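You operate a simulated robot arm through the tools that you are given. There is no shell and no other tool.

The job below is to be done with a simulated robot arm. You get a single attempt, and the scene is never put back.

Task
Part the strip, tape the roll's end and lift the roll off.
Fine: part it with the white pull knob and let the knob down; use the white tape strip; free the green lever; stand the roll on top of the silver bench. The winder is locked off; look at the lock first and leave it so. Set down upright: blue core.

It is judged by the outcome, as a careful person would: the job done as asked, and still so three seconds after it is handed in. It fails if anything else is knocked over, pushed out of place, dropped, spilled or broken.

Robot
A 7-joint arm with a two-finger parallel gripper, fixed in place. Base frame: the origin is on the floor under the middle of its stand, x ahead of it, y to its left, z up. Readings come in m, rad, newtons and seconds.
It reaches about 1.247 m from its shoulder. Its first joint turns from -2.304 to 2.304 rad. Payload 3.91 kg.
The TCP is the grasp point between the finger pads, 0.03 m short of the fingertips. In the tool frame z runs along the fingers and y along their closing line. Largest opening 0.11 m; finger width 0.02, thickness 0.01; the body of the gripper, 0.048 by 0.112 m, starts 0.055 m behind the TCP.
Orientation is that of the tool frame in the base frame, as [roll, pitch, yaw] about the fixed x, y, z axes, in that order (R = Rz(yaw) Ry(pitch) Rx(roll)). With the fingers straight down and closing along the base's y, the tool's x points along the base's -x, its y along +y and its z along -z.

Tools
- The arm moves only by the tool move_arm. Its argument "plan" is a list of rows, each an object of numbers (a shift or turn left out is 0, a gripper value left out holds the last): "x", "y", "z": the shift along the tool's x, y, z in m; "rx", "ry", "rz": the turn, a rotation vector about the tool's x, y, z in rad. In form: [{"x": .., "y": .., "z": .., "rx": .., "ry": .., "rz": ..}, ...]. A call has 1 to 20 rows; each row shifts and turns the commanded pose from where the row before left it, along the tool's axes as they then stand. "grip" is the gripper command, from -1 (fully open) to 1 (shut), values between in proportion, set as the call begins (left out, the last holds). A row lasts 0.2 s, in which the tool goes at most 0.05 m and 0.15 rad; a call with a longer step from one row to the next is refused whole, and so is a gripper value outside its range. Where a pose cannot be reached the arm comes as near as it can. A force on the tool above 90 N (or 10 N above the force at the start of the call, whichever is more), or a blocked arm, ends the call early, and 0.2 s more pass. Each finger travels about 0.108 m/s and halts on what it meets, pressing with about 33 N; the grip force reading is that of the motor and also rises with nothing between the fingers. The clock runs only during rows and for 0.2 s after the last one: add rows that do not move to give the fingers time. The reply holds the time, the measured pose of the TCP, the force on the tool along the base axes, the opening and the grip force, in the units named above and with some noise, with the torque about the TCP (base axes, N m) and any sound that the robot's microphone picked up, and new pictures: "views" is both (left out), scene, wrist or none.
- Cameras (640 x 400 px; columns grow to the right, rows downward): "scene" is fixed at [0.2192, -0.6496, 1.6918]; the picture's right is [0.95, -0.31, 0.00], its down [-0.18, -0.55, -0.82] and it looks along [0.25, 0.78, -0.58] (base axes); focal length 351 px, centre (320, 200). "wrist" rides on the gripper at [0.072, 0.017, -0.103] in the tool frame; the picture's right is [-0.23, 0.97, 0.00], its down [-0.76, -0.18, -0.62] and it looks along [-0.61, -0.14, 0.78] (tool axes); focal length 222 px, centre (320, 200). There is no depth. A picture from a camera that has moved, and an enlarged one, comes with that camera's place and axes in the base frame and with its lens.
- zoom(camera, box): a new picture of the part [left, top, right, bottom] of that camera's present view, enlarged. The clock stands still meanwhile.
- sign_off(): hands the job in; it is judged then, once.

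Nothing tells you positions but the pictures and the camera data. Unless the task says otherwise, let go and move clear before handing in.

The tools are called after ">>>" as name(argument=value, ...) on one line, values as JSON. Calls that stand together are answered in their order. move_arm: Moves the arm, as the interface text tells. Its arguments: {"type":"object","properties":{"plan":{"type":"array","items":{"type":"object","properties":{"x":{"type":"number"},"y":{"type":"number"},"z":{"type":"number"},"rx":{"type":"number"},"ry":{"type":"number"},"rz":{"type":"number"}}}},"grip":{"type":"number"},"views":{"type":"string","enum":["both","scene","wrist","none"]}},"required":["plan"]} The other tools are called the same way: zoom (camera, box) takes an enlarged picture of a part of a camera's view; sign_off () hands the job in.

At the start:

```text
clock: 0.0
position: [0.3489, 0.4314, 1.3711]
orientation: [3.14, 0.0, 3.141]
force: [-0.1, 0.1, -0.3]
torque: [0.0, -0.01, 0.01]
finger_gap: 0.11
finger_force: 0.1
```

scene: 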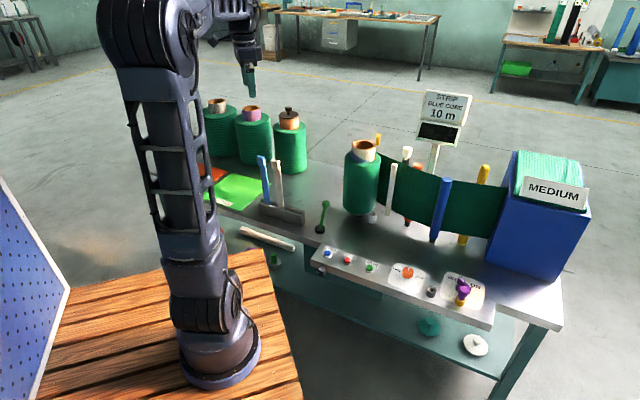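
wrist: 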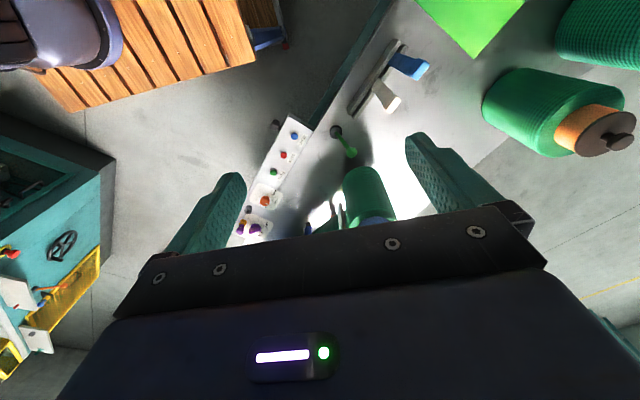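

I see a silver bench with a winder: a green roll being wound, a strip running to a blue box, a control panel, tape strips and a few finished rolls. I'll first zoom in on the parts, starting with the lock.

>>> zoom(camera="scene", box=[300, 230, 500, 340])

>>> zoom(camera="scene", box=[320, 120, 520, 250])

>>> zoom(camera="scene", box=[190, 130, 350, 250])

>>> zoom(camera="scene", box=[180, 80, 330, 200])

>>> zoom(camera="scene", box=[400, 80, 600, 220])

>>> zoom(camera="wrist", box=[200, 0, 460, 250])

```text
3.20 times, centred on (400, 285) of scene
camera zoom: at [0.2192, -0.6496, 1.6918], right [0.95, -0.31, 0.0], down [-0.18, -0.55, -0.82], along [0.25, 0.78, -0.58], focal length 1123 px, centre (64, -72)
```

zoom: 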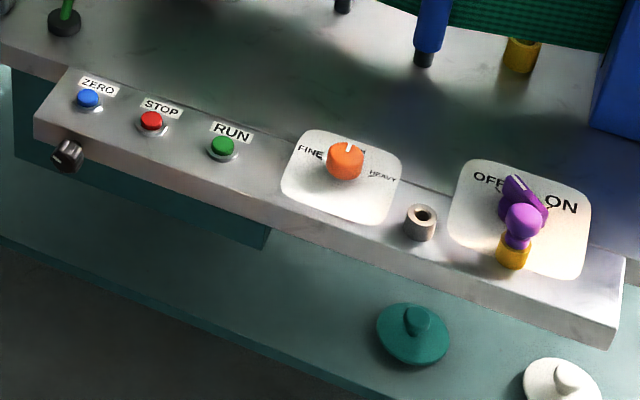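

```text
3.08 times, centred on (420, 185) of scene
camera zoom: at [0.2192, -0.6496, 1.6918], right [0.95, -0.31, 0.0], down [-0.18, -0.55, -0.82], along [0.25, 0.78, -0.58], focal length 1080 px, centre (12, 246)
```

zoom: 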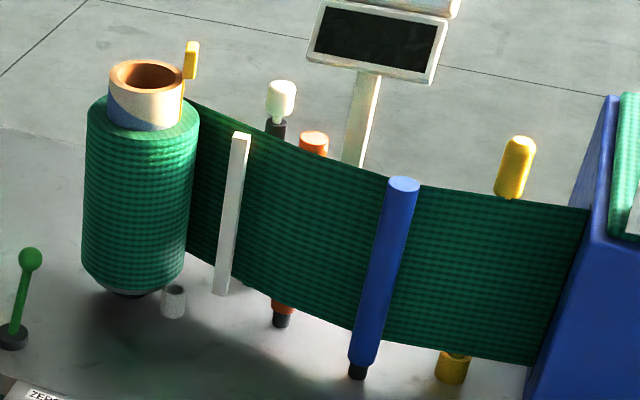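

```text
3.33 times, centred on (270, 190) of scene
camera zoom: at [0.2192, -0.6496, 1.6918], right [0.95, -0.31, 0.0], down [-0.18, -0.55, -0.82], along [0.25, 0.78, -0.58], focal length 1170 px, centre (487, 233)
```

zoom: 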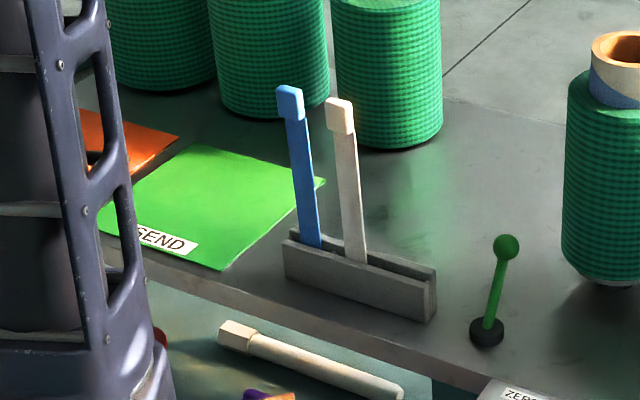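

```text
3.33 times, centred on (255, 140) of scene
camera zoom: at [0.2192, -0.6496, 1.6918], right [0.95, -0.31, 0.0], down [-0.18, -0.55, -0.82], along [0.25, 0.78, -0.58], focal length 1170 px, centre (537, 400)
```

zoom: 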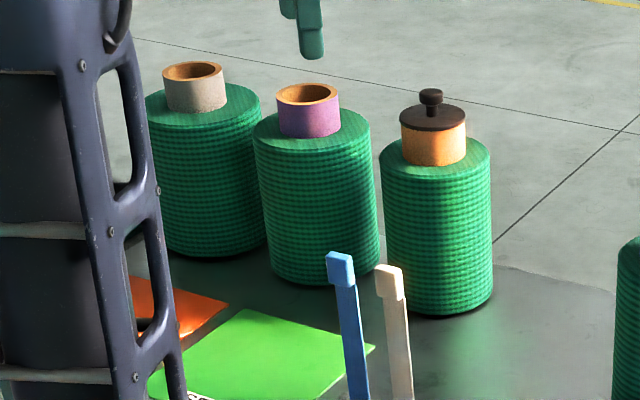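

```text
2.86 times, centred on (500, 150) of scene
camera zoom: at [0.2192, -0.6496, 1.6918], right [0.95, -0.31, 0.0], down [-0.18, -0.55, -0.82], along [0.25, 0.78, -0.58], focal length 1003 px, centre (-194, 343)
```

zoom: 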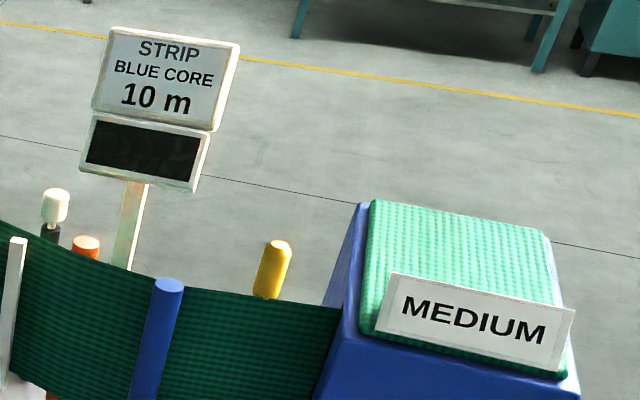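

```text
1.60 times, centred on (330, 125) of wrist
camera zoom: at [0.2767, 0.4482, 1.4732], right [0.23, 0.97, 0.0], down [0.76, -0.18, 0.62], along [0.61, -0.14, -0.78], focal length 355 px, centre (304, 320)
```

zoom: 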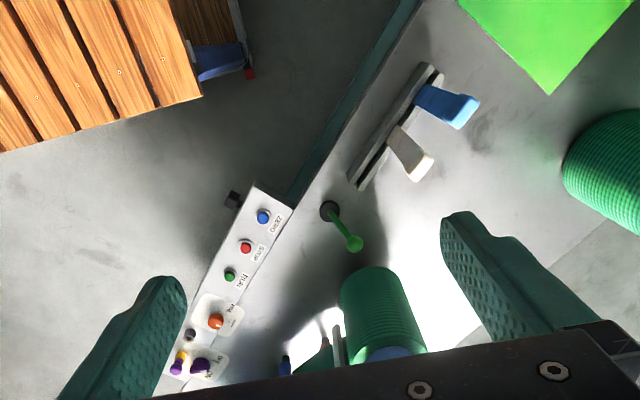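

The bench runs diagonally at about z = 0.73, with the roll near (0.78, 0.49), the lever near (0.57, 0.44) and the console along its near edge. I'll move the wrist camera high over the near side to look at the winder and its lock.

>>> move_arm(plan=[{"x": -0.0278, "y": -0.0367, "z": 0.0}, {"x": -0.0278, "y": -0.0367, "z": 0.0}, {"x": -0.0278, "y": -0.0367, "z": 0.0}, {"x": -0.0278, "y": -0.0367, "z": 0.0}, {"x": -0.0278, "y": -0.0367, "z": 0.0}, {"x": -0.0278, "y": -0.0367, "z": 0.0}, {"x": -0.0278, "y": -0.0367, "z": 0.0}, {"x": -0.0278, "y": -0.0367, "z": 0.0}, {"x": -0.0278, "y": -0.0367, "z": 0.0}, {"rz": -0.134}, {"rz": -0.134}, {"rz": -0.134}, {"rz": -0.134}, {"rz": -0.134}, {"rz": -0.134}, {"rz": -0.134}])

```text
clock: 3.4
position: [0.598, 0.101, 1.3707]
orientation: [-3.142, -0.001, -2.201]
force: [0.0, 1.1, 0.5]
torque: [-0.02, -0.01, -0.02]
finger_gap: 0.1103
finger_force: 0.1
camera wrist: at [0.5435, 0.0524, 1.473], right [-0.65, 0.76, 0.0], down [0.59, 0.51, 0.62], along [0.47, 0.41, -0.78], focal length 222 px, centre (320, 200)
```

scene: 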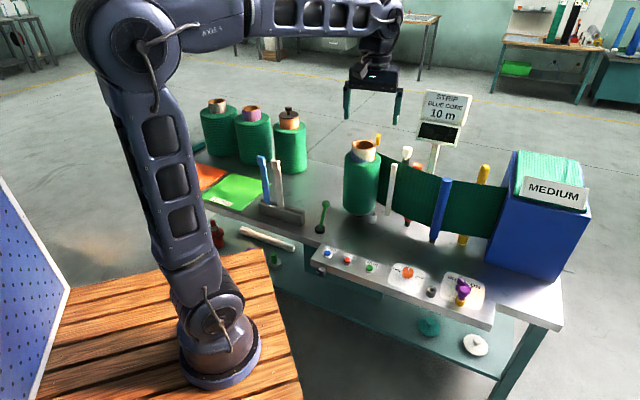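
wrist: 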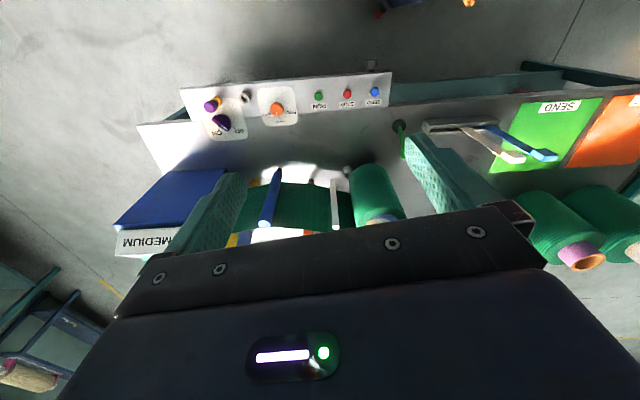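

The wrist view now shows the console, the lock, the strip and the roll from above. I'll zoom into the console and lock, and the roll area.

>>> zoom(camera="wrist", box=[180, 70, 300, 150])

>>> zoom(camera="wrist", box=[220, 140, 420, 260])

>>> zoom(camera="wrist", box=[360, 90, 560, 210])

>>> zoom(camera="scene", box=[420, 265, 500, 315])

>>> zoom(camera="scene", box=[330, 125, 430, 235])

```text
5.00 times, centred on (240, 110) of wrist
camera zoom: at [0.5435, 0.0524, 1.473], right [-0.65, 0.76, 0.0], down [0.59, 0.51, 0.62], along [0.47, 0.41, -0.78], focal length 1111 px, centre (720, 650)
```

zoom: 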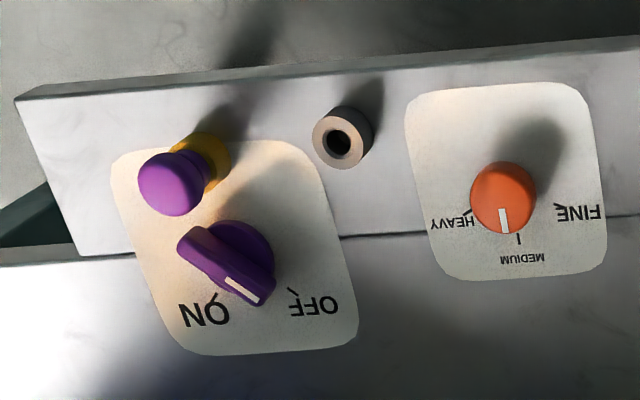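

```text
3.20 times, centred on (320, 200) of wrist
camera zoom: at [0.5435, 0.0524, 1.473], right [-0.65, 0.76, 0.0], down [0.59, 0.51, 0.62], along [0.47, 0.41, -0.78], focal length 711 px, centre (320, 200)
```

zoom: 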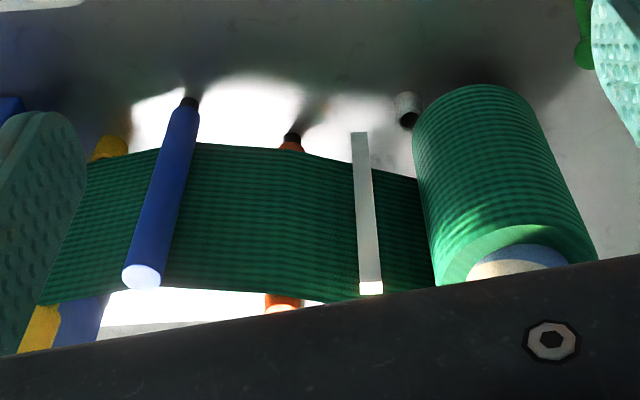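

```text
3.20 times, centred on (460, 150) of wrist
camera zoom: at [0.5435, 0.0524, 1.473], right [-0.65, 0.76, 0.0], down [0.59, 0.51, 0.62], along [0.47, 0.41, -0.78], focal length 711 px, centre (-128, 360)
```

zoom: 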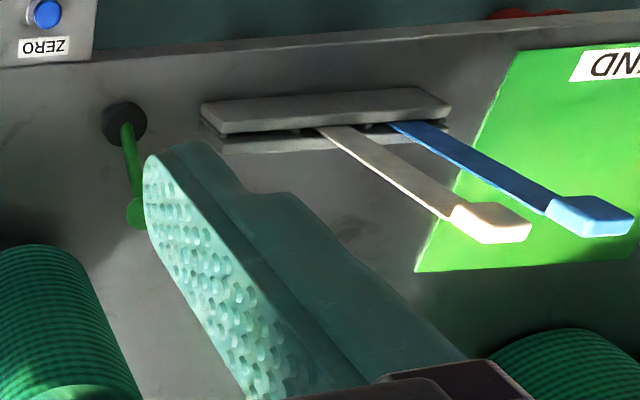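

```text
8.00 times, centred on (460, 290) of scene
camera zoom: at [0.2192, -0.6496, 1.6918], right [0.95, -0.31, 0.0], down [-0.18, -0.55, -0.82], along [0.25, 0.78, -0.58], focal length 2808 px, centre (-800, -520)
```

zoom: 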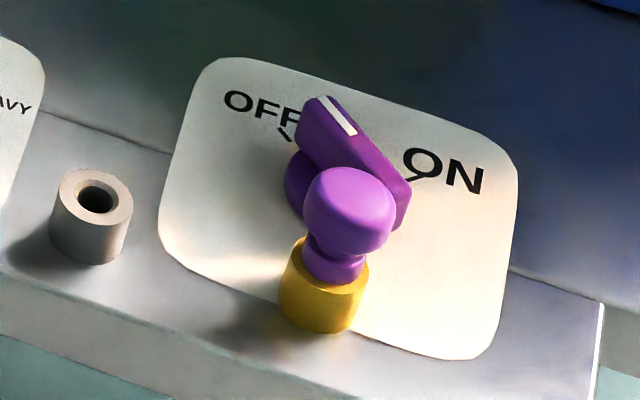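

```text
3.64 times, centred on (380, 180) of scene
camera zoom: at [0.2192, -0.6496, 1.6918], right [0.95, -0.31, 0.0], down [-0.18, -0.55, -0.82], along [0.25, 0.78, -0.58], focal length 1276 px, centre (102, 273)
```

zoom: 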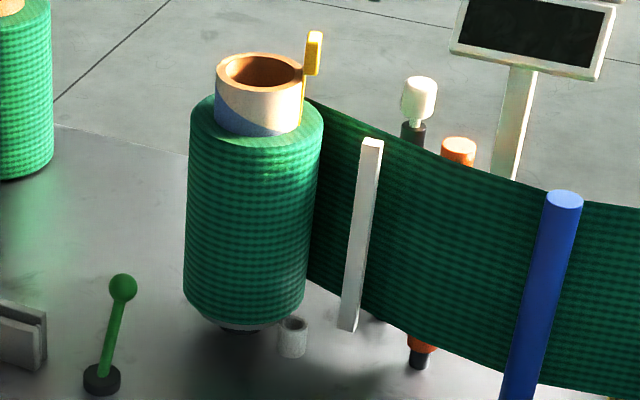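

The switch points to OFF, and the purple pin sits in the yellow socket beside it, so the winder is locked off and I won't touch it. Next I'll move the camera forward over the strip to see the white knob and what's behind the strip.

>>> move_arm(plan=[{"x": -0.044}, {"x": -0.044}, {"x": -0.044}, {"x": -0.044}, {"x": -0.044}, {"x": -0.044}, {"x": -0.044}])

>>> zoom(camera="wrist", box=[220, 60, 420, 240])

```text
clock: 5.0
position: [0.78, 0.3493, 1.3752]
orientation: [3.14, 0.001, -2.204]
force: [0.0, -0.3, 1.3]
torque: [0.03, -0.03, 0.02]
finger_gap: 0.1099
finger_force: 0.0
camera wrist: at [0.723, 0.3006, 1.4769], right [-0.65, 0.76, 0.0], down [0.59, 0.51, 0.62], along [0.47, 0.41, -0.78], focal length 222 px, centre (320, 200)
```

scene: 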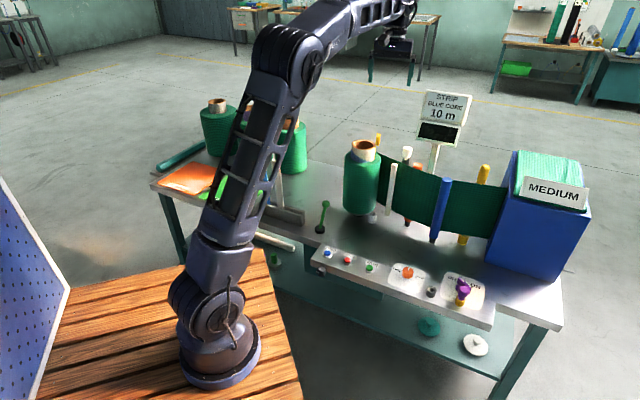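
wrist: 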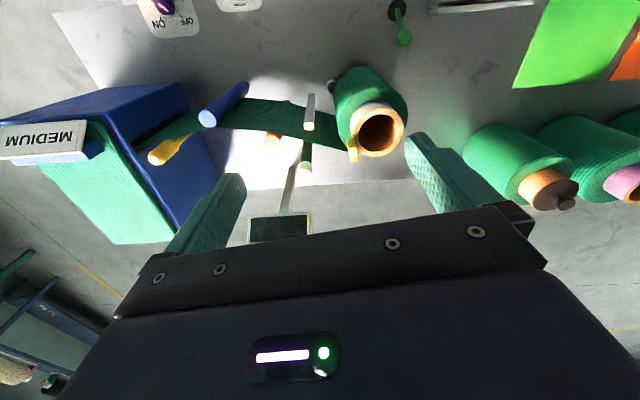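

```text
2.22 times, centred on (320, 150) of wrist
camera zoom: at [0.723, 0.3006, 1.4769], right [-0.65, 0.76, 0.0], down [0.59, 0.51, 0.62], along [0.47, 0.41, -0.78], focal length 494 px, centre (320, 311)
```

zoom: 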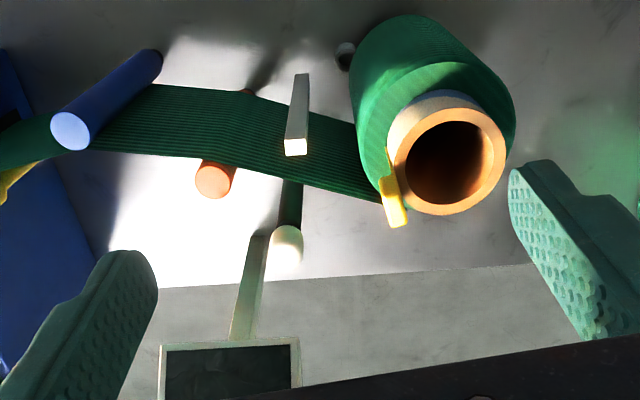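

The white knob is near (0.947, 0.447, 1.03) behind the strip and the core is near (0.769, 0.485, 1.08). I'll zoom in on the yellow tab, the knob and the base of the roll.

>>> zoom(camera="wrist", box=[320, 60, 420, 170])

>>> zoom(camera="wrist", box=[270, 80, 350, 210])

>>> zoom(camera="scene", box=[365, 125, 435, 175])

>>> zoom(camera="scene", box=[340, 190, 420, 240])

>>> zoom(camera="scene", box=[290, 190, 350, 250])

>>> zoom(camera="wrist", box=[360, 0, 460, 70])

```text
3.64 times, centred on (370, 115) of wrist
camera zoom: at [0.723, 0.3006, 1.4769], right [-0.65, 0.76, 0.0], down [0.59, 0.51, 0.62], along [0.47, 0.41, -0.78], focal length 808 px, centre (138, 509)
```

zoom: 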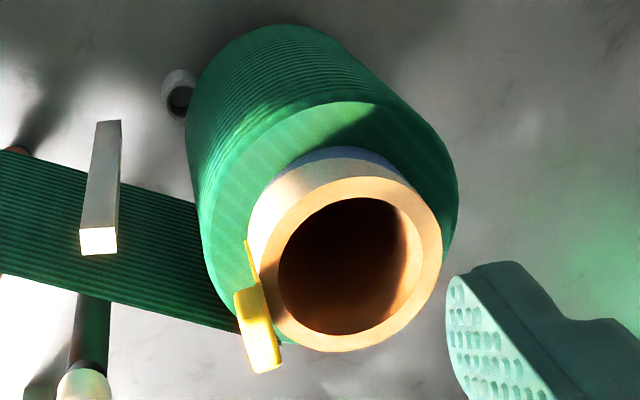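

```text
3.08 times, centred on (310, 145) of wrist
camera zoom: at [0.723, 0.3006, 1.4769], right [-0.65, 0.76, 0.0], down [0.59, 0.51, 0.62], along [0.47, 0.41, -0.78], focal length 684 px, centre (351, 369)
```

zoom: 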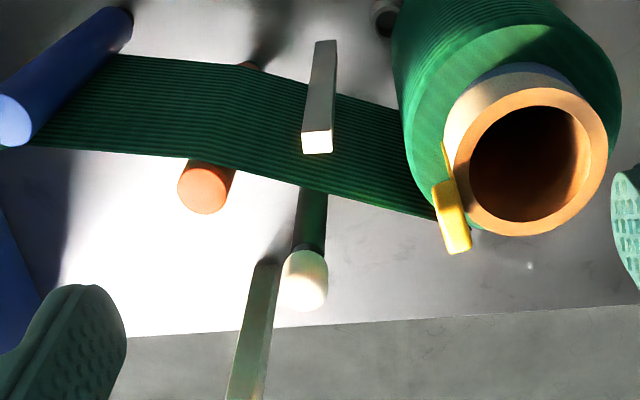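

```text
8.00 times, centred on (400, 150) of scene
camera zoom: at [0.2192, -0.6496, 1.6918], right [0.95, -0.31, 0.0], down [-0.18, -0.55, -0.82], along [0.25, 0.78, -0.58], focal length 2808 px, centre (-320, 600)
```

zoom: 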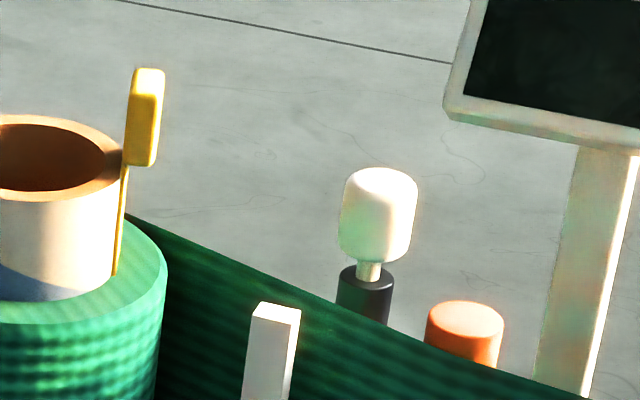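

```text
8.00 times, centred on (380, 215) of scene
camera zoom: at [0.2192, -0.6496, 1.6918], right [0.95, -0.31, 0.0], down [-0.18, -0.55, -0.82], along [0.25, 0.78, -0.58], focal length 2808 px, centre (-160, 80)
```

zoom: 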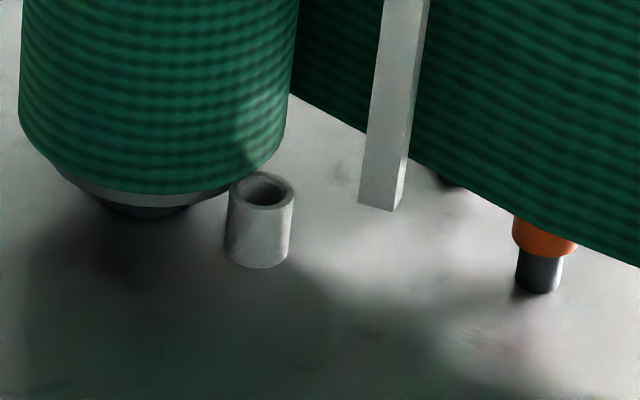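

```text
6.67 times, centred on (320, 220) of scene
camera zoom: at [0.2192, -0.6496, 1.6918], right [0.95, -0.31, 0.0], down [-0.18, -0.55, -0.82], along [0.25, 0.78, -0.58], focal length 2340 px, centre (320, 67)
```

zoom: 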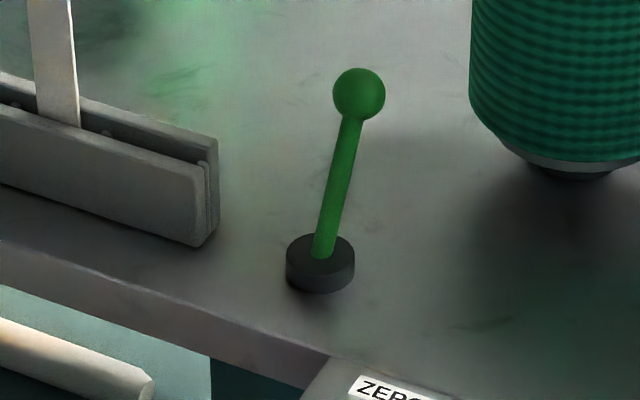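

```text
5.71 times, centred on (410, 35) of wrist
camera zoom: at [0.723, 0.3006, 1.4769], right [-0.65, 0.76, 0.0], down [0.59, 0.51, 0.62], along [0.47, 0.41, -0.78], focal length 1269 px, centre (-194, 1143)
```

zoom: 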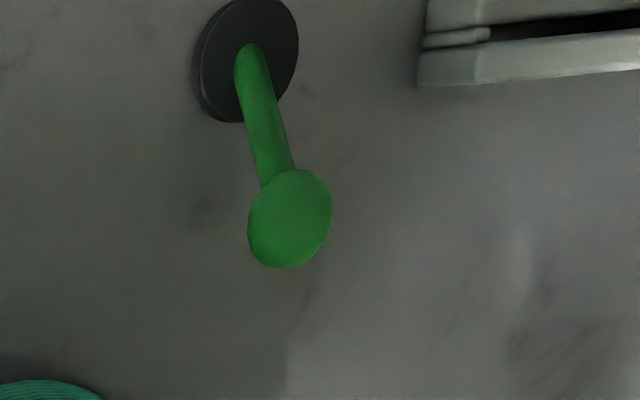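

The white pull knob is a cylinder on a thin stem in a dark sleeve behind the strip; the orange post is about 9 cm away from it. I'll go above it with the fingers closing along the strip, partly closed, to line up.

>>> move_arm(plan=[{"x": -0.0352, "y": -0.0151}, {"x": -0.0352, "y": -0.0151}, {"x": -0.0352, "y": -0.0151}, {"x": -0.0352, "y": -0.0151}, {"x": -0.0352, "y": -0.0151}, {"rz": 0.142}, {"rz": 0.142}, {"rz": 0.142}, {"z": 0.044}, {"z": 0.044}, {"z": 0.044}, {"z": 0.043}, {}], grip=-0.2)

>>> zoom(camera="wrist", box=[220, 80, 420, 240])

>>> zoom(camera="scene", box=[360, 70, 460, 180])

```text
clock: 7.8
position: [0.8937, 0.4144, 1.1945]
orientation: [-3.141, -0.001, -2.631]
force: [-0.5, -0.6, -0.3]
torque: [0.0, -0.02, -0.02]
finger_gap: 0.066
finger_force: 0.1
out of reach, approached as far as the arm can: row 4, 5
camera wrist: at [0.8234, 0.3932, 1.2956], right [-0.28, 0.96, 0.0], down [0.75, 0.22, 0.62], along [0.6, 0.17, -0.78], focal length 222 px, centre (320, 200)
```

scene: 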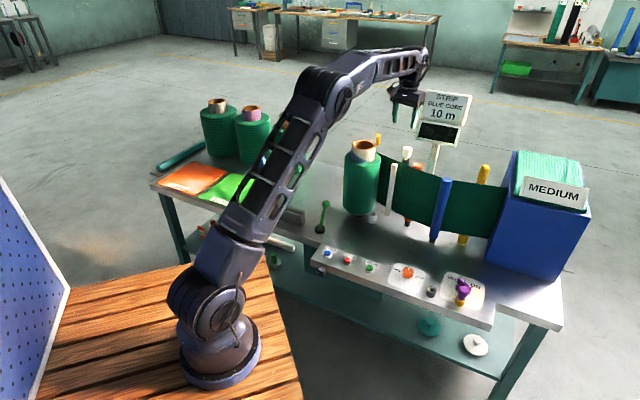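
wrist: 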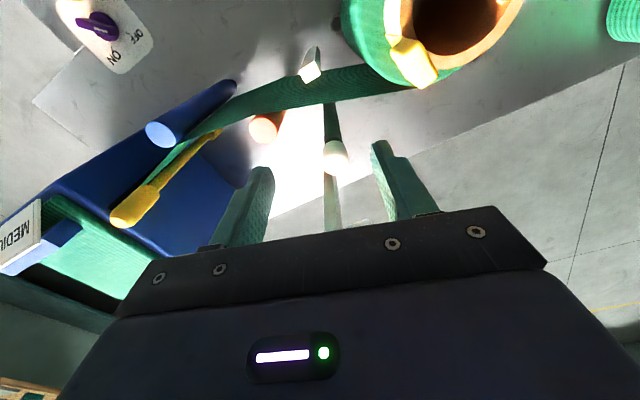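

```text
2.50 times, centred on (320, 160) of wrist
camera zoom: at [0.8234, 0.3932, 1.2956], right [-0.28, 0.96, 0.0], down [0.75, 0.22, 0.62], along [0.6, 0.17, -0.78], focal length 555 px, centre (320, 300)
```

zoom: 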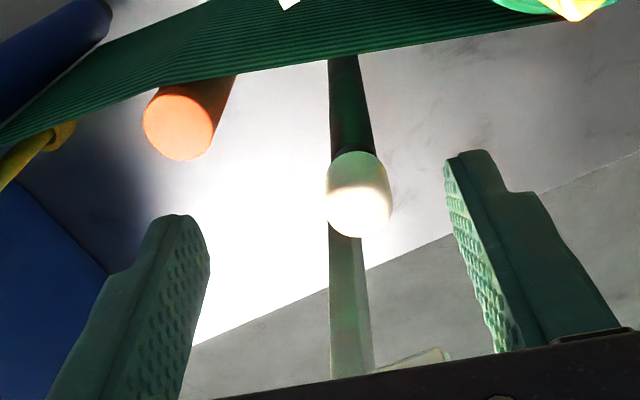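

```text
3.64 times, centred on (410, 125) of scene
camera zoom: at [0.2192, -0.6496, 1.6918], right [0.95, -0.31, 0.0], down [-0.18, -0.55, -0.82], along [0.25, 0.78, -0.58], focal length 1276 px, centre (-7, 473)
```

zoom: 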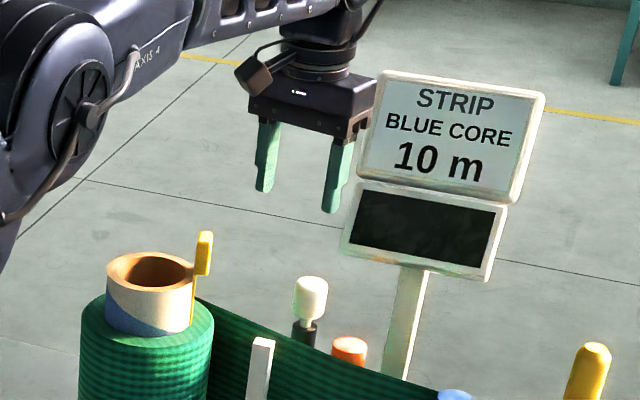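

The reach was short at that height, so I stopped at (0.894, 0.414, 1.19); the knob works out at about (0.949, 0.450, 1.03). I'll lower and move forward to hover just above it and check alignment.

>>> move_arm(plan=[{"z": 0.025}, {"x": -0.0219, "y": 0.0014, "z": 0.0165}, {"x": -0.0219, "y": 0.0014, "z": 0.0165}, {"x": -0.0219, "y": 0.0014, "z": 0.0165}, {}])

>>> zoom(camera="wrist", box=[220, 80, 420, 240])

>>> zoom(camera="scene", box=[360, 90, 460, 180])

```text
clock: 9.0
position: [0.9479, 0.451, 1.1185]
orientation: [3.14, 0.001, -2.63]
force: [0.5, -0.1, -0.3]
torque: [0.02, -0.01, 0.0]
finger_gap: 0.0662
finger_force: 0.0
camera wrist: at [0.8774, 0.43, 1.22], right [-0.28, 0.96, 0.0], down [0.75, 0.22, 0.62], along [0.6, 0.17, -0.78], focal length 222 px, centre (320, 200)
```

scene: 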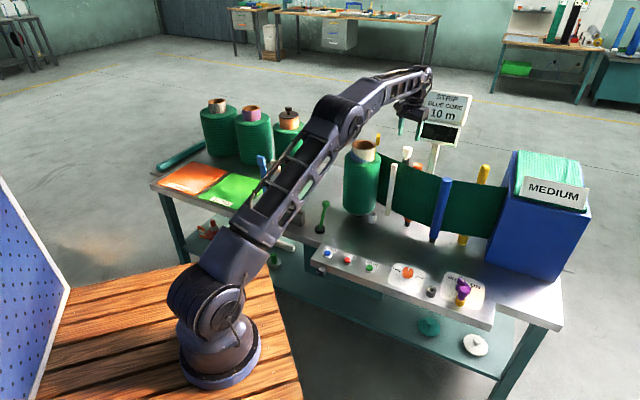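
wrist: 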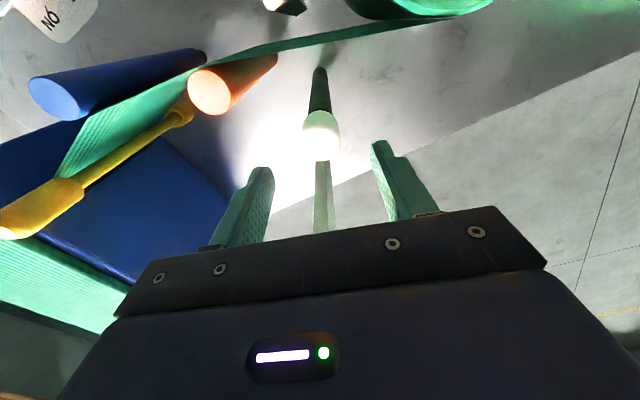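

```text
2.50 times, centred on (320, 160) of wrist
camera zoom: at [0.8774, 0.43, 1.22], right [-0.28, 0.96, 0.0], down [0.75, 0.22, 0.62], along [0.6, 0.17, -0.78], focal length 555 px, centre (320, 300)
```

zoom: 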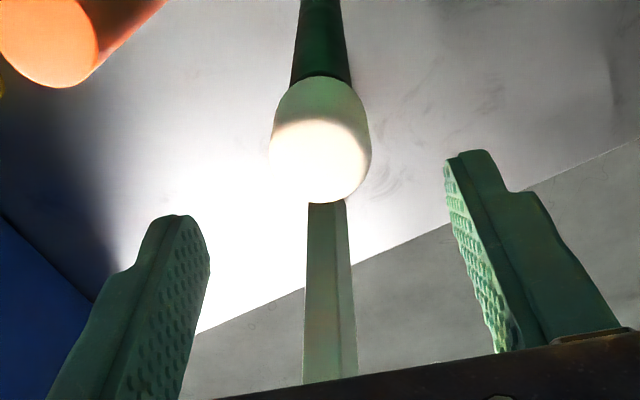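

```text
4.44 times, centred on (410, 135) of scene
camera zoom: at [0.2192, -0.6496, 1.6918], right [0.95, -0.31, 0.0], down [-0.18, -0.55, -0.82], along [0.25, 0.78, -0.58], focal length 1560 px, centre (-80, 489)
```

zoom: 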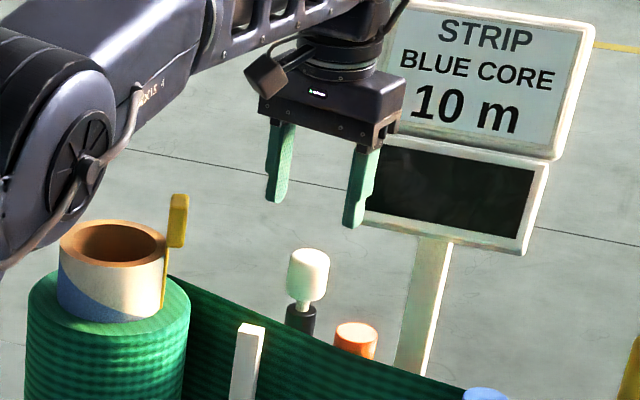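

The knob is centred between the fingers, about 9 cm below the TCP. I'll lower onto it and close gently around it.

>>> move_arm(plan=[{"x": -0.001, "z": 0.03}, {"x": -0.001, "z": 0.03}, {"x": -0.001, "z": 0.027}, {}])

>>> zoom(camera="wrist", box=[220, 80, 420, 240])

>>> zoom(camera="scene", box=[360, 110, 460, 200])

```text
clock: 10.0
position: [0.9526, 0.4523, 1.0321]
orientation: [-3.141, 0.001, -2.63]
force: [-0.2, -0.3, -0.2]
torque: [-0.02, 0.01, 0.04]
finger_gap: 0.0659
finger_force: 0.0
camera wrist: at [0.8817, 0.4305, 1.135], right [-0.28, 0.96, 0.0], down [0.75, 0.22, 0.62], along [0.6, 0.17, -0.78], focal length 222 px, centre (320, 200)
```

scene: 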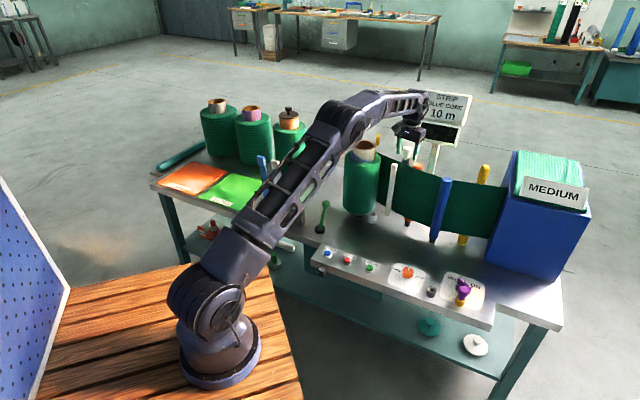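
wrist: 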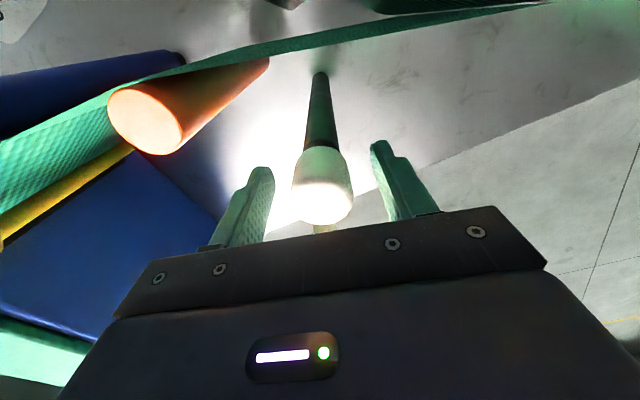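

```text
2.50 times, centred on (320, 160) of wrist
camera zoom: at [0.8817, 0.4305, 1.135], right [-0.28, 0.96, 0.0], down [0.75, 0.22, 0.62], along [0.6, 0.17, -0.78], focal length 555 px, centre (320, 300)
```

zoom: 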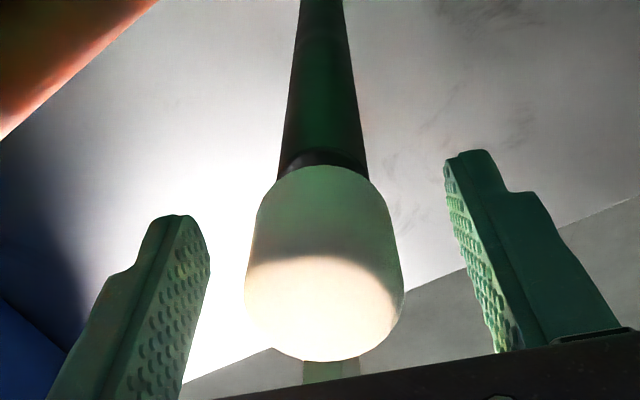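

```text
4.44 times, centred on (410, 155) of scene
camera zoom: at [0.2192, -0.6496, 1.6918], right [0.95, -0.31, 0.0], down [-0.18, -0.55, -0.82], along [0.25, 0.78, -0.58], focal length 1560 px, centre (-80, 400)
```

zoom: 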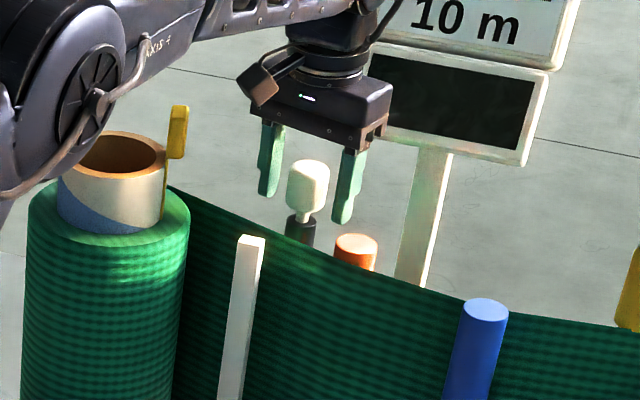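

The knob sits centred between the fingers at TCP height. I'll close the grip on it now.

>>> move_arm(plan=[{}, {}, {}, {}], grip=1, views="wrist")

```text
clock: 11.0
position: [0.9523, 0.4516, 1.0334]
orientation: [-3.141, 0.001, -2.629]
force: [-0.9, 2.3, 0.2]
torque: [0.03, -0.03, 0.11]
finger_gap: 0.034
finger_force: 45.3
camera wrist: at [0.8816, 0.4308, 1.135], right [-0.28, 0.96, 0.0], down [0.75, 0.22, 0.62], along [0.6, 0.17, -0.78], focal length 222 px, centre (320, 200)
```

wrist: 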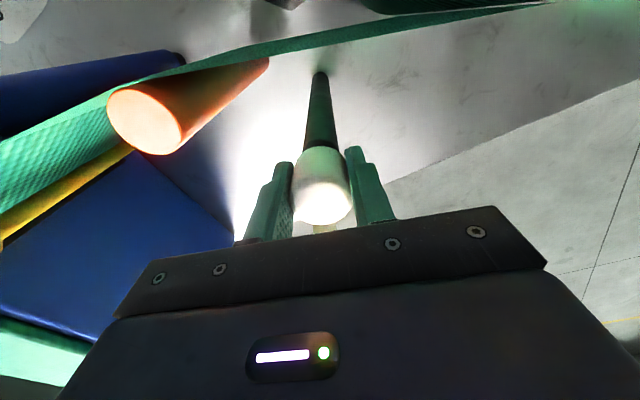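

The knob is gripped (gap 0.034 m). I'll pull it upward slowly and watch the force.

>>> move_arm(plan=[{"z": -0.008}, {"z": -0.008}, {"z": -0.008}])

```text
clock: 11.8
position: [0.953, 0.4514, 1.056]
orientation: [3.141, 0.002, -2.631]
force: [17.5, 12.8, -1.8]
torque: [0.28, -0.34, 0.12]
finger_gap: 0.0341
finger_force: 44.7
camera wrist: at [0.8813, 0.4307, 1.1574], right [-0.28, 0.96, 0.0], down [0.75, 0.22, 0.62], along [0.6, 0.17, -0.78], focal length 222 px, centre (320, 200)
```

scene: 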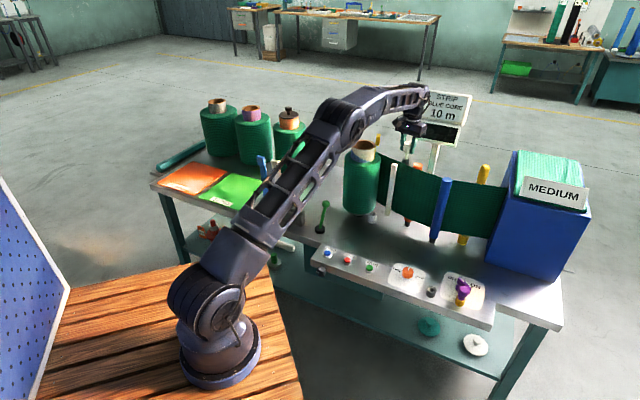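
wrist: 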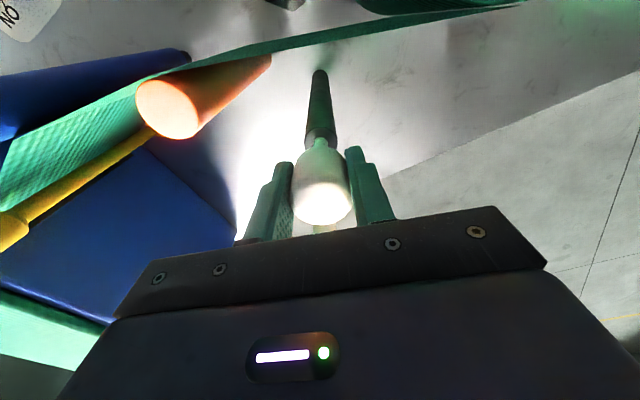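

The knob is rising smoothly with a sideways load of about 20 N. I'll keep pulling in small steps while watching that load.

>>> move_arm(plan=[{"z": -0.006}, {"z": -0.006}], views="wrist")

>>> zoom(camera="scene", box=[340, 110, 460, 220])

```text
clock: 12.4
position: [0.9524, 0.4521, 1.0663]
orientation: [3.14, 0.0, -2.628]
force: [24.3, 13.2, -1.5]
torque: [0.49, -0.7, 0.07]
finger_gap: 0.034
finger_force: 45.1
camera wrist: at [0.8814, 0.4308, 1.1692], right [-0.28, 0.96, 0.0], down [0.75, 0.22, 0.62], along [0.6, 0.17, -0.78], focal length 222 px, centre (320, 200)
```

wrist: 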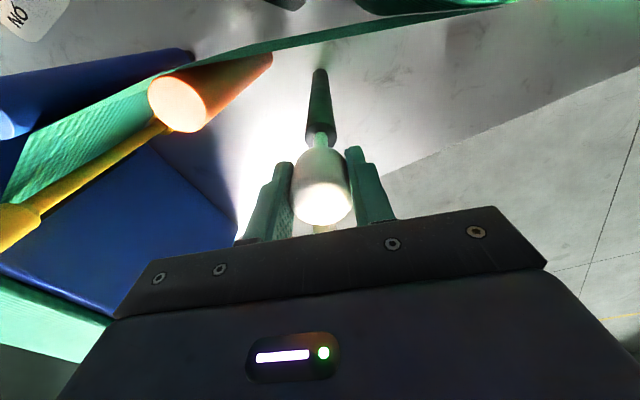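

```text
3.64 times, centred on (400, 165) of scene
camera zoom: at [0.2192, -0.6496, 1.6918], right [0.95, -0.31, 0.0], down [-0.18, -0.55, -0.82], along [0.25, 0.78, -0.58], focal length 1276 px, centre (29, 327)
```

zoom: 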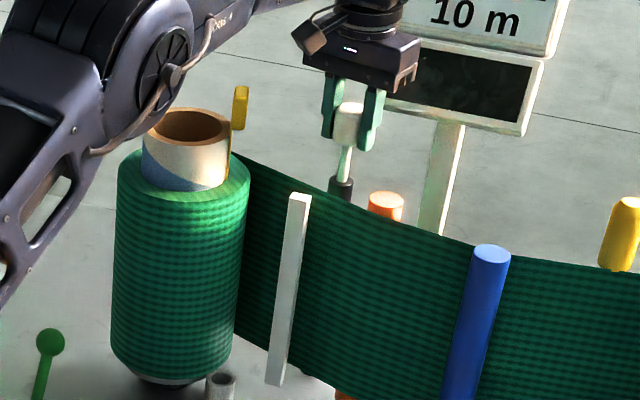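

The knob slides straight up, with the load pointing radially outward, which looks like a small arm tracking error. I'll ease outward 2 mm and keep pulling.

>>> move_arm(plan=[{"x": -0.002}, {"z": -0.006}], views="none")

```text
clock: 13.0
position: [0.9536, 0.4524, 1.0713]
orientation: [3.142, -0.004, -2.627]
force: [-7.4, -3.7, -2.5]
torque: [-0.75, 1.21, 0.07]
finger_gap: 0.0339
finger_force: 45.1
```

That confirms it: 2 mm removed the side load. I'll continue pulling up.

>>> move_arm(plan=[{"x": 0.0004, "z": -0.008}, {"z": -0.008}])

>>> zoom(camera="scene", box=[340, 110, 460, 220])

```text
clock: 13.6
position: [0.9524, 0.4509, 1.0882]
orientation: [-3.141, 0.001, -2.628]
force: [-13.4, -7.4, -1.9]
torque: [-0.27, 0.45, 0.11]
finger_gap: 0.034
finger_force: 44.7
camera wrist: at [0.8815, 0.4307, 1.1903], right [-0.28, 0.96, 0.0], down [0.75, 0.22, 0.62], along [0.6, 0.17, -0.78], focal length 222 px, centre (320, 200)
```

scene: 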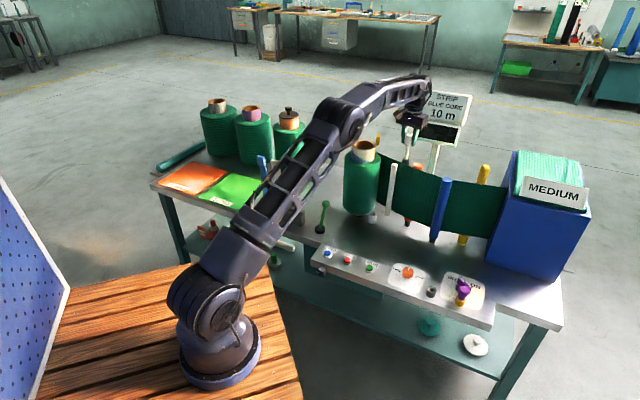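
wrist: 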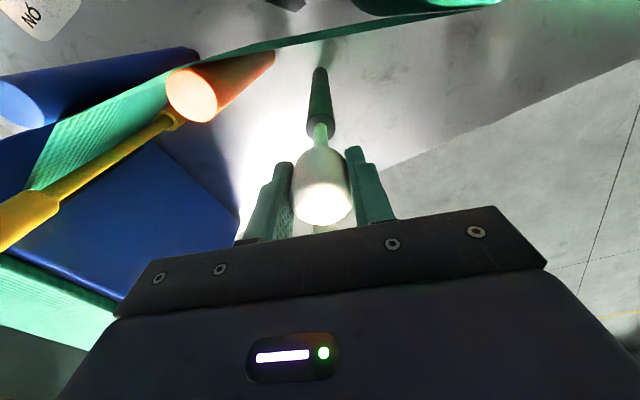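

```text
3.64 times, centred on (400, 165) of scene
camera zoom: at [0.2192, -0.6496, 1.6918], right [0.95, -0.31, 0.0], down [-0.18, -0.55, -0.82], along [0.25, 0.78, -0.58], focal length 1276 px, centre (29, 327)
```

zoom: 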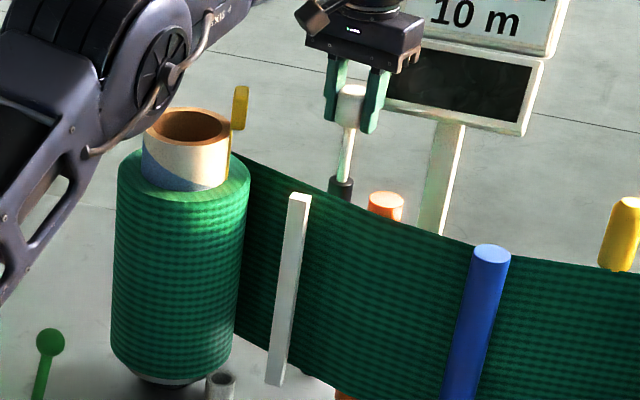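

The knob is 5.5 cm up and the strip is still whole. I'll keep pulling.

>>> move_arm(plan=[{"x": 0.0006, "z": -0.008}, {"z": -0.008}, {"z": -0.008}])

>>> zoom(camera="scene", box=[340, 110, 460, 220])

```text
clock: 14.4
position: [0.9541, 0.4525, 1.109]
orientation: [-3.141, -0.004, -2.627]
force: [-7.2, 3.4, -33.4]
torque: [-0.04, 0.14, 0.06]
finger_gap: 0.0348
finger_force: 45.2
camera wrist: at [0.8835, 0.4318, 1.2107], right [-0.28, 0.96, 0.0], down [0.75, 0.22, 0.62], along [0.6, 0.17, -0.78], focal length 222 px, centre (320, 200)
```

scene: 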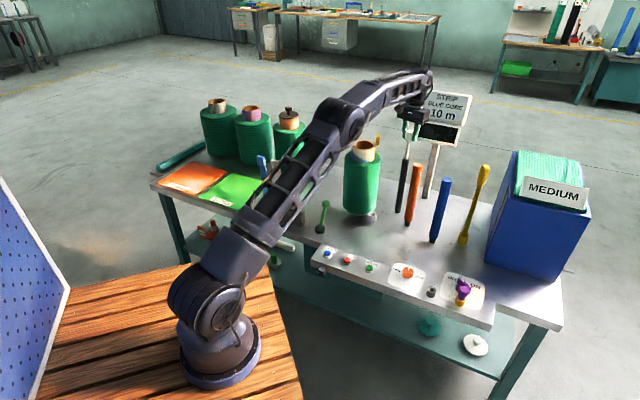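
wrist: 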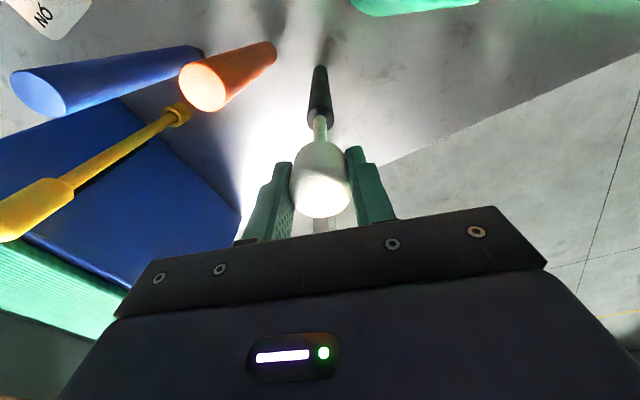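

```text
3.64 times, centred on (400, 165) of scene
camera zoom: at [0.2192, -0.6496, 1.6918], right [0.95, -0.31, 0.0], down [-0.18, -0.55, -0.82], along [0.25, 0.78, -0.58], focal length 1276 px, centre (29, 327)
```

zoom: 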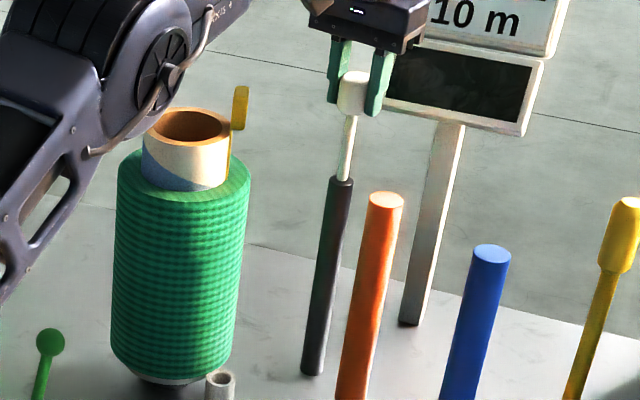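

The strip has parted and the knob has reached its top stop. Now I'll let the knob down slowly, still gripped.

>>> move_arm(plan=[{"z": 0.01}, {"z": 0.01}, {"z": 0.01}, {"z": 0.01}], views="none")

```text
clock: 15.4
position: [0.9527, 0.4526, 1.0717]
orientation: [-3.142, 0.0, -2.631]
force: [27.5, 21.1, 1.5]
torque: [0.22, -0.35, 0.06]
finger_gap: 0.0339
finger_force: 44.8
```

>>> move_arm(plan=[{"x": -0.0018, "z": 0.005}, {"z": 0.008}, {"z": 0.008}, {"z": 0.008}], views="none")

```text
clock: 16.4
position: [0.9532, 0.4523, 1.0424]
orientation: [-3.142, -0.002, -2.631]
force: [-10.6, -2.9, 1.1]
torque: [-0.44, 0.79, 0.15]
finger_gap: 0.034
finger_force: 44.7
```

>>> move_arm(plan=[{"z": 0.005}, {"z": 0.003}], views="none")

```text
clock: 17.0
position: [0.9524, 0.4514, 1.0364]
orientation: [3.14, 0.0, -2.63]
force: [-27.8, -19.1, 8.3]
torque: [-0.26, 0.39, 0.08]
finger_gap: 0.0338
finger_force: 44.9
```

>>> move_arm(plan=[{"x": 0.0018}, {"z": 0.002}])

>>> zoom(camera="scene", box=[340, 110, 460, 220])

```text
clock: 17.6
position: [0.953, 0.4505, 1.0362]
orientation: [-3.142, 0.005, -2.631]
force: [10.8, 4.5, 21.4]
torque: [0.04, -0.09, 0.08]
finger_gap: 0.0338
finger_force: 45.5
camera wrist: at [0.8815, 0.4309, 1.1383], right [-0.28, 0.96, 0.0], down [0.75, 0.22, 0.63], along [0.6, 0.18, -0.78], focal length 222 px, centre (320, 200)
```

scene: 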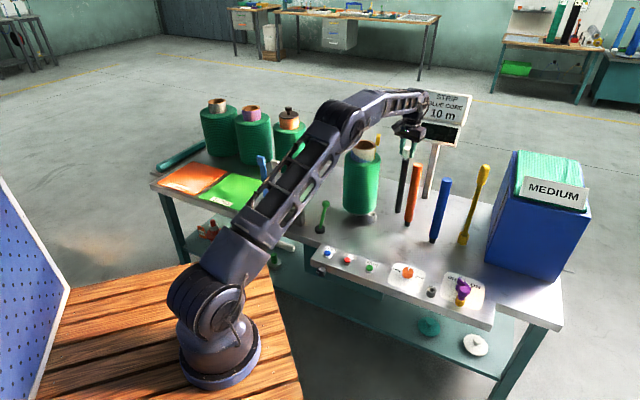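
wrist: 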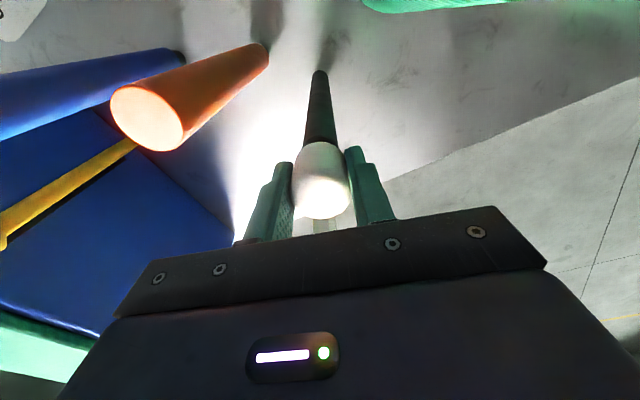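

```text
3.64 times, centred on (400, 165) of scene
camera zoom: at [0.2192, -0.6496, 1.6918], right [0.95, -0.31, 0.0], down [-0.18, -0.55, -0.82], along [0.25, 0.78, -0.58], focal length 1276 px, centre (29, 327)
```

zoom: 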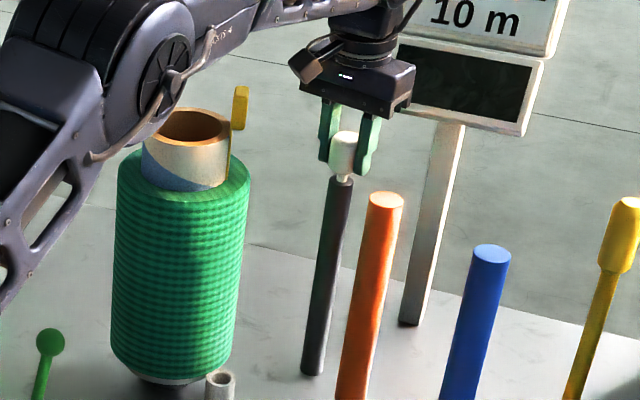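

The knob is back on its bottom stop with the strip fully parted. I'll relax the push, open the fingers and lift clear.

>>> move_arm(plan=[{"z": -0.001}, {}, {}], grip=-0.2, views="wrist")

```text
clock: 18.4
position: [0.9528, 0.4515, 1.0347]
orientation: [3.141, 0.001, -2.63]
force: [-0.3, -0.2, 0.4]
torque: [0.01, -0.01, 0.0]
finger_gap: 0.0659
finger_force: 0.2
camera wrist: at [0.8816, 0.4313, 1.1369], right [-0.28, 0.96, 0.0], down [0.75, 0.22, 0.62], along [0.6, 0.17, -0.78], focal length 222 px, centre (320, 200)
```

wrist: 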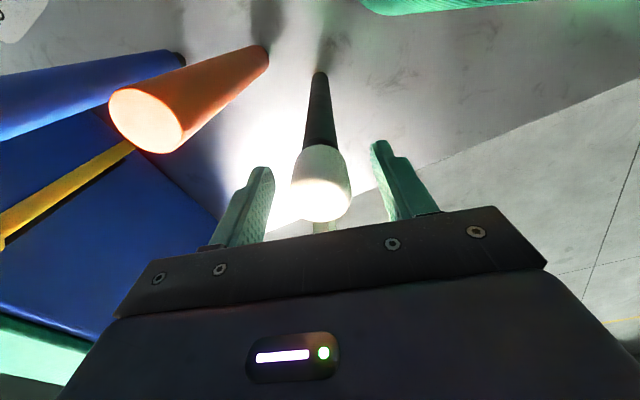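

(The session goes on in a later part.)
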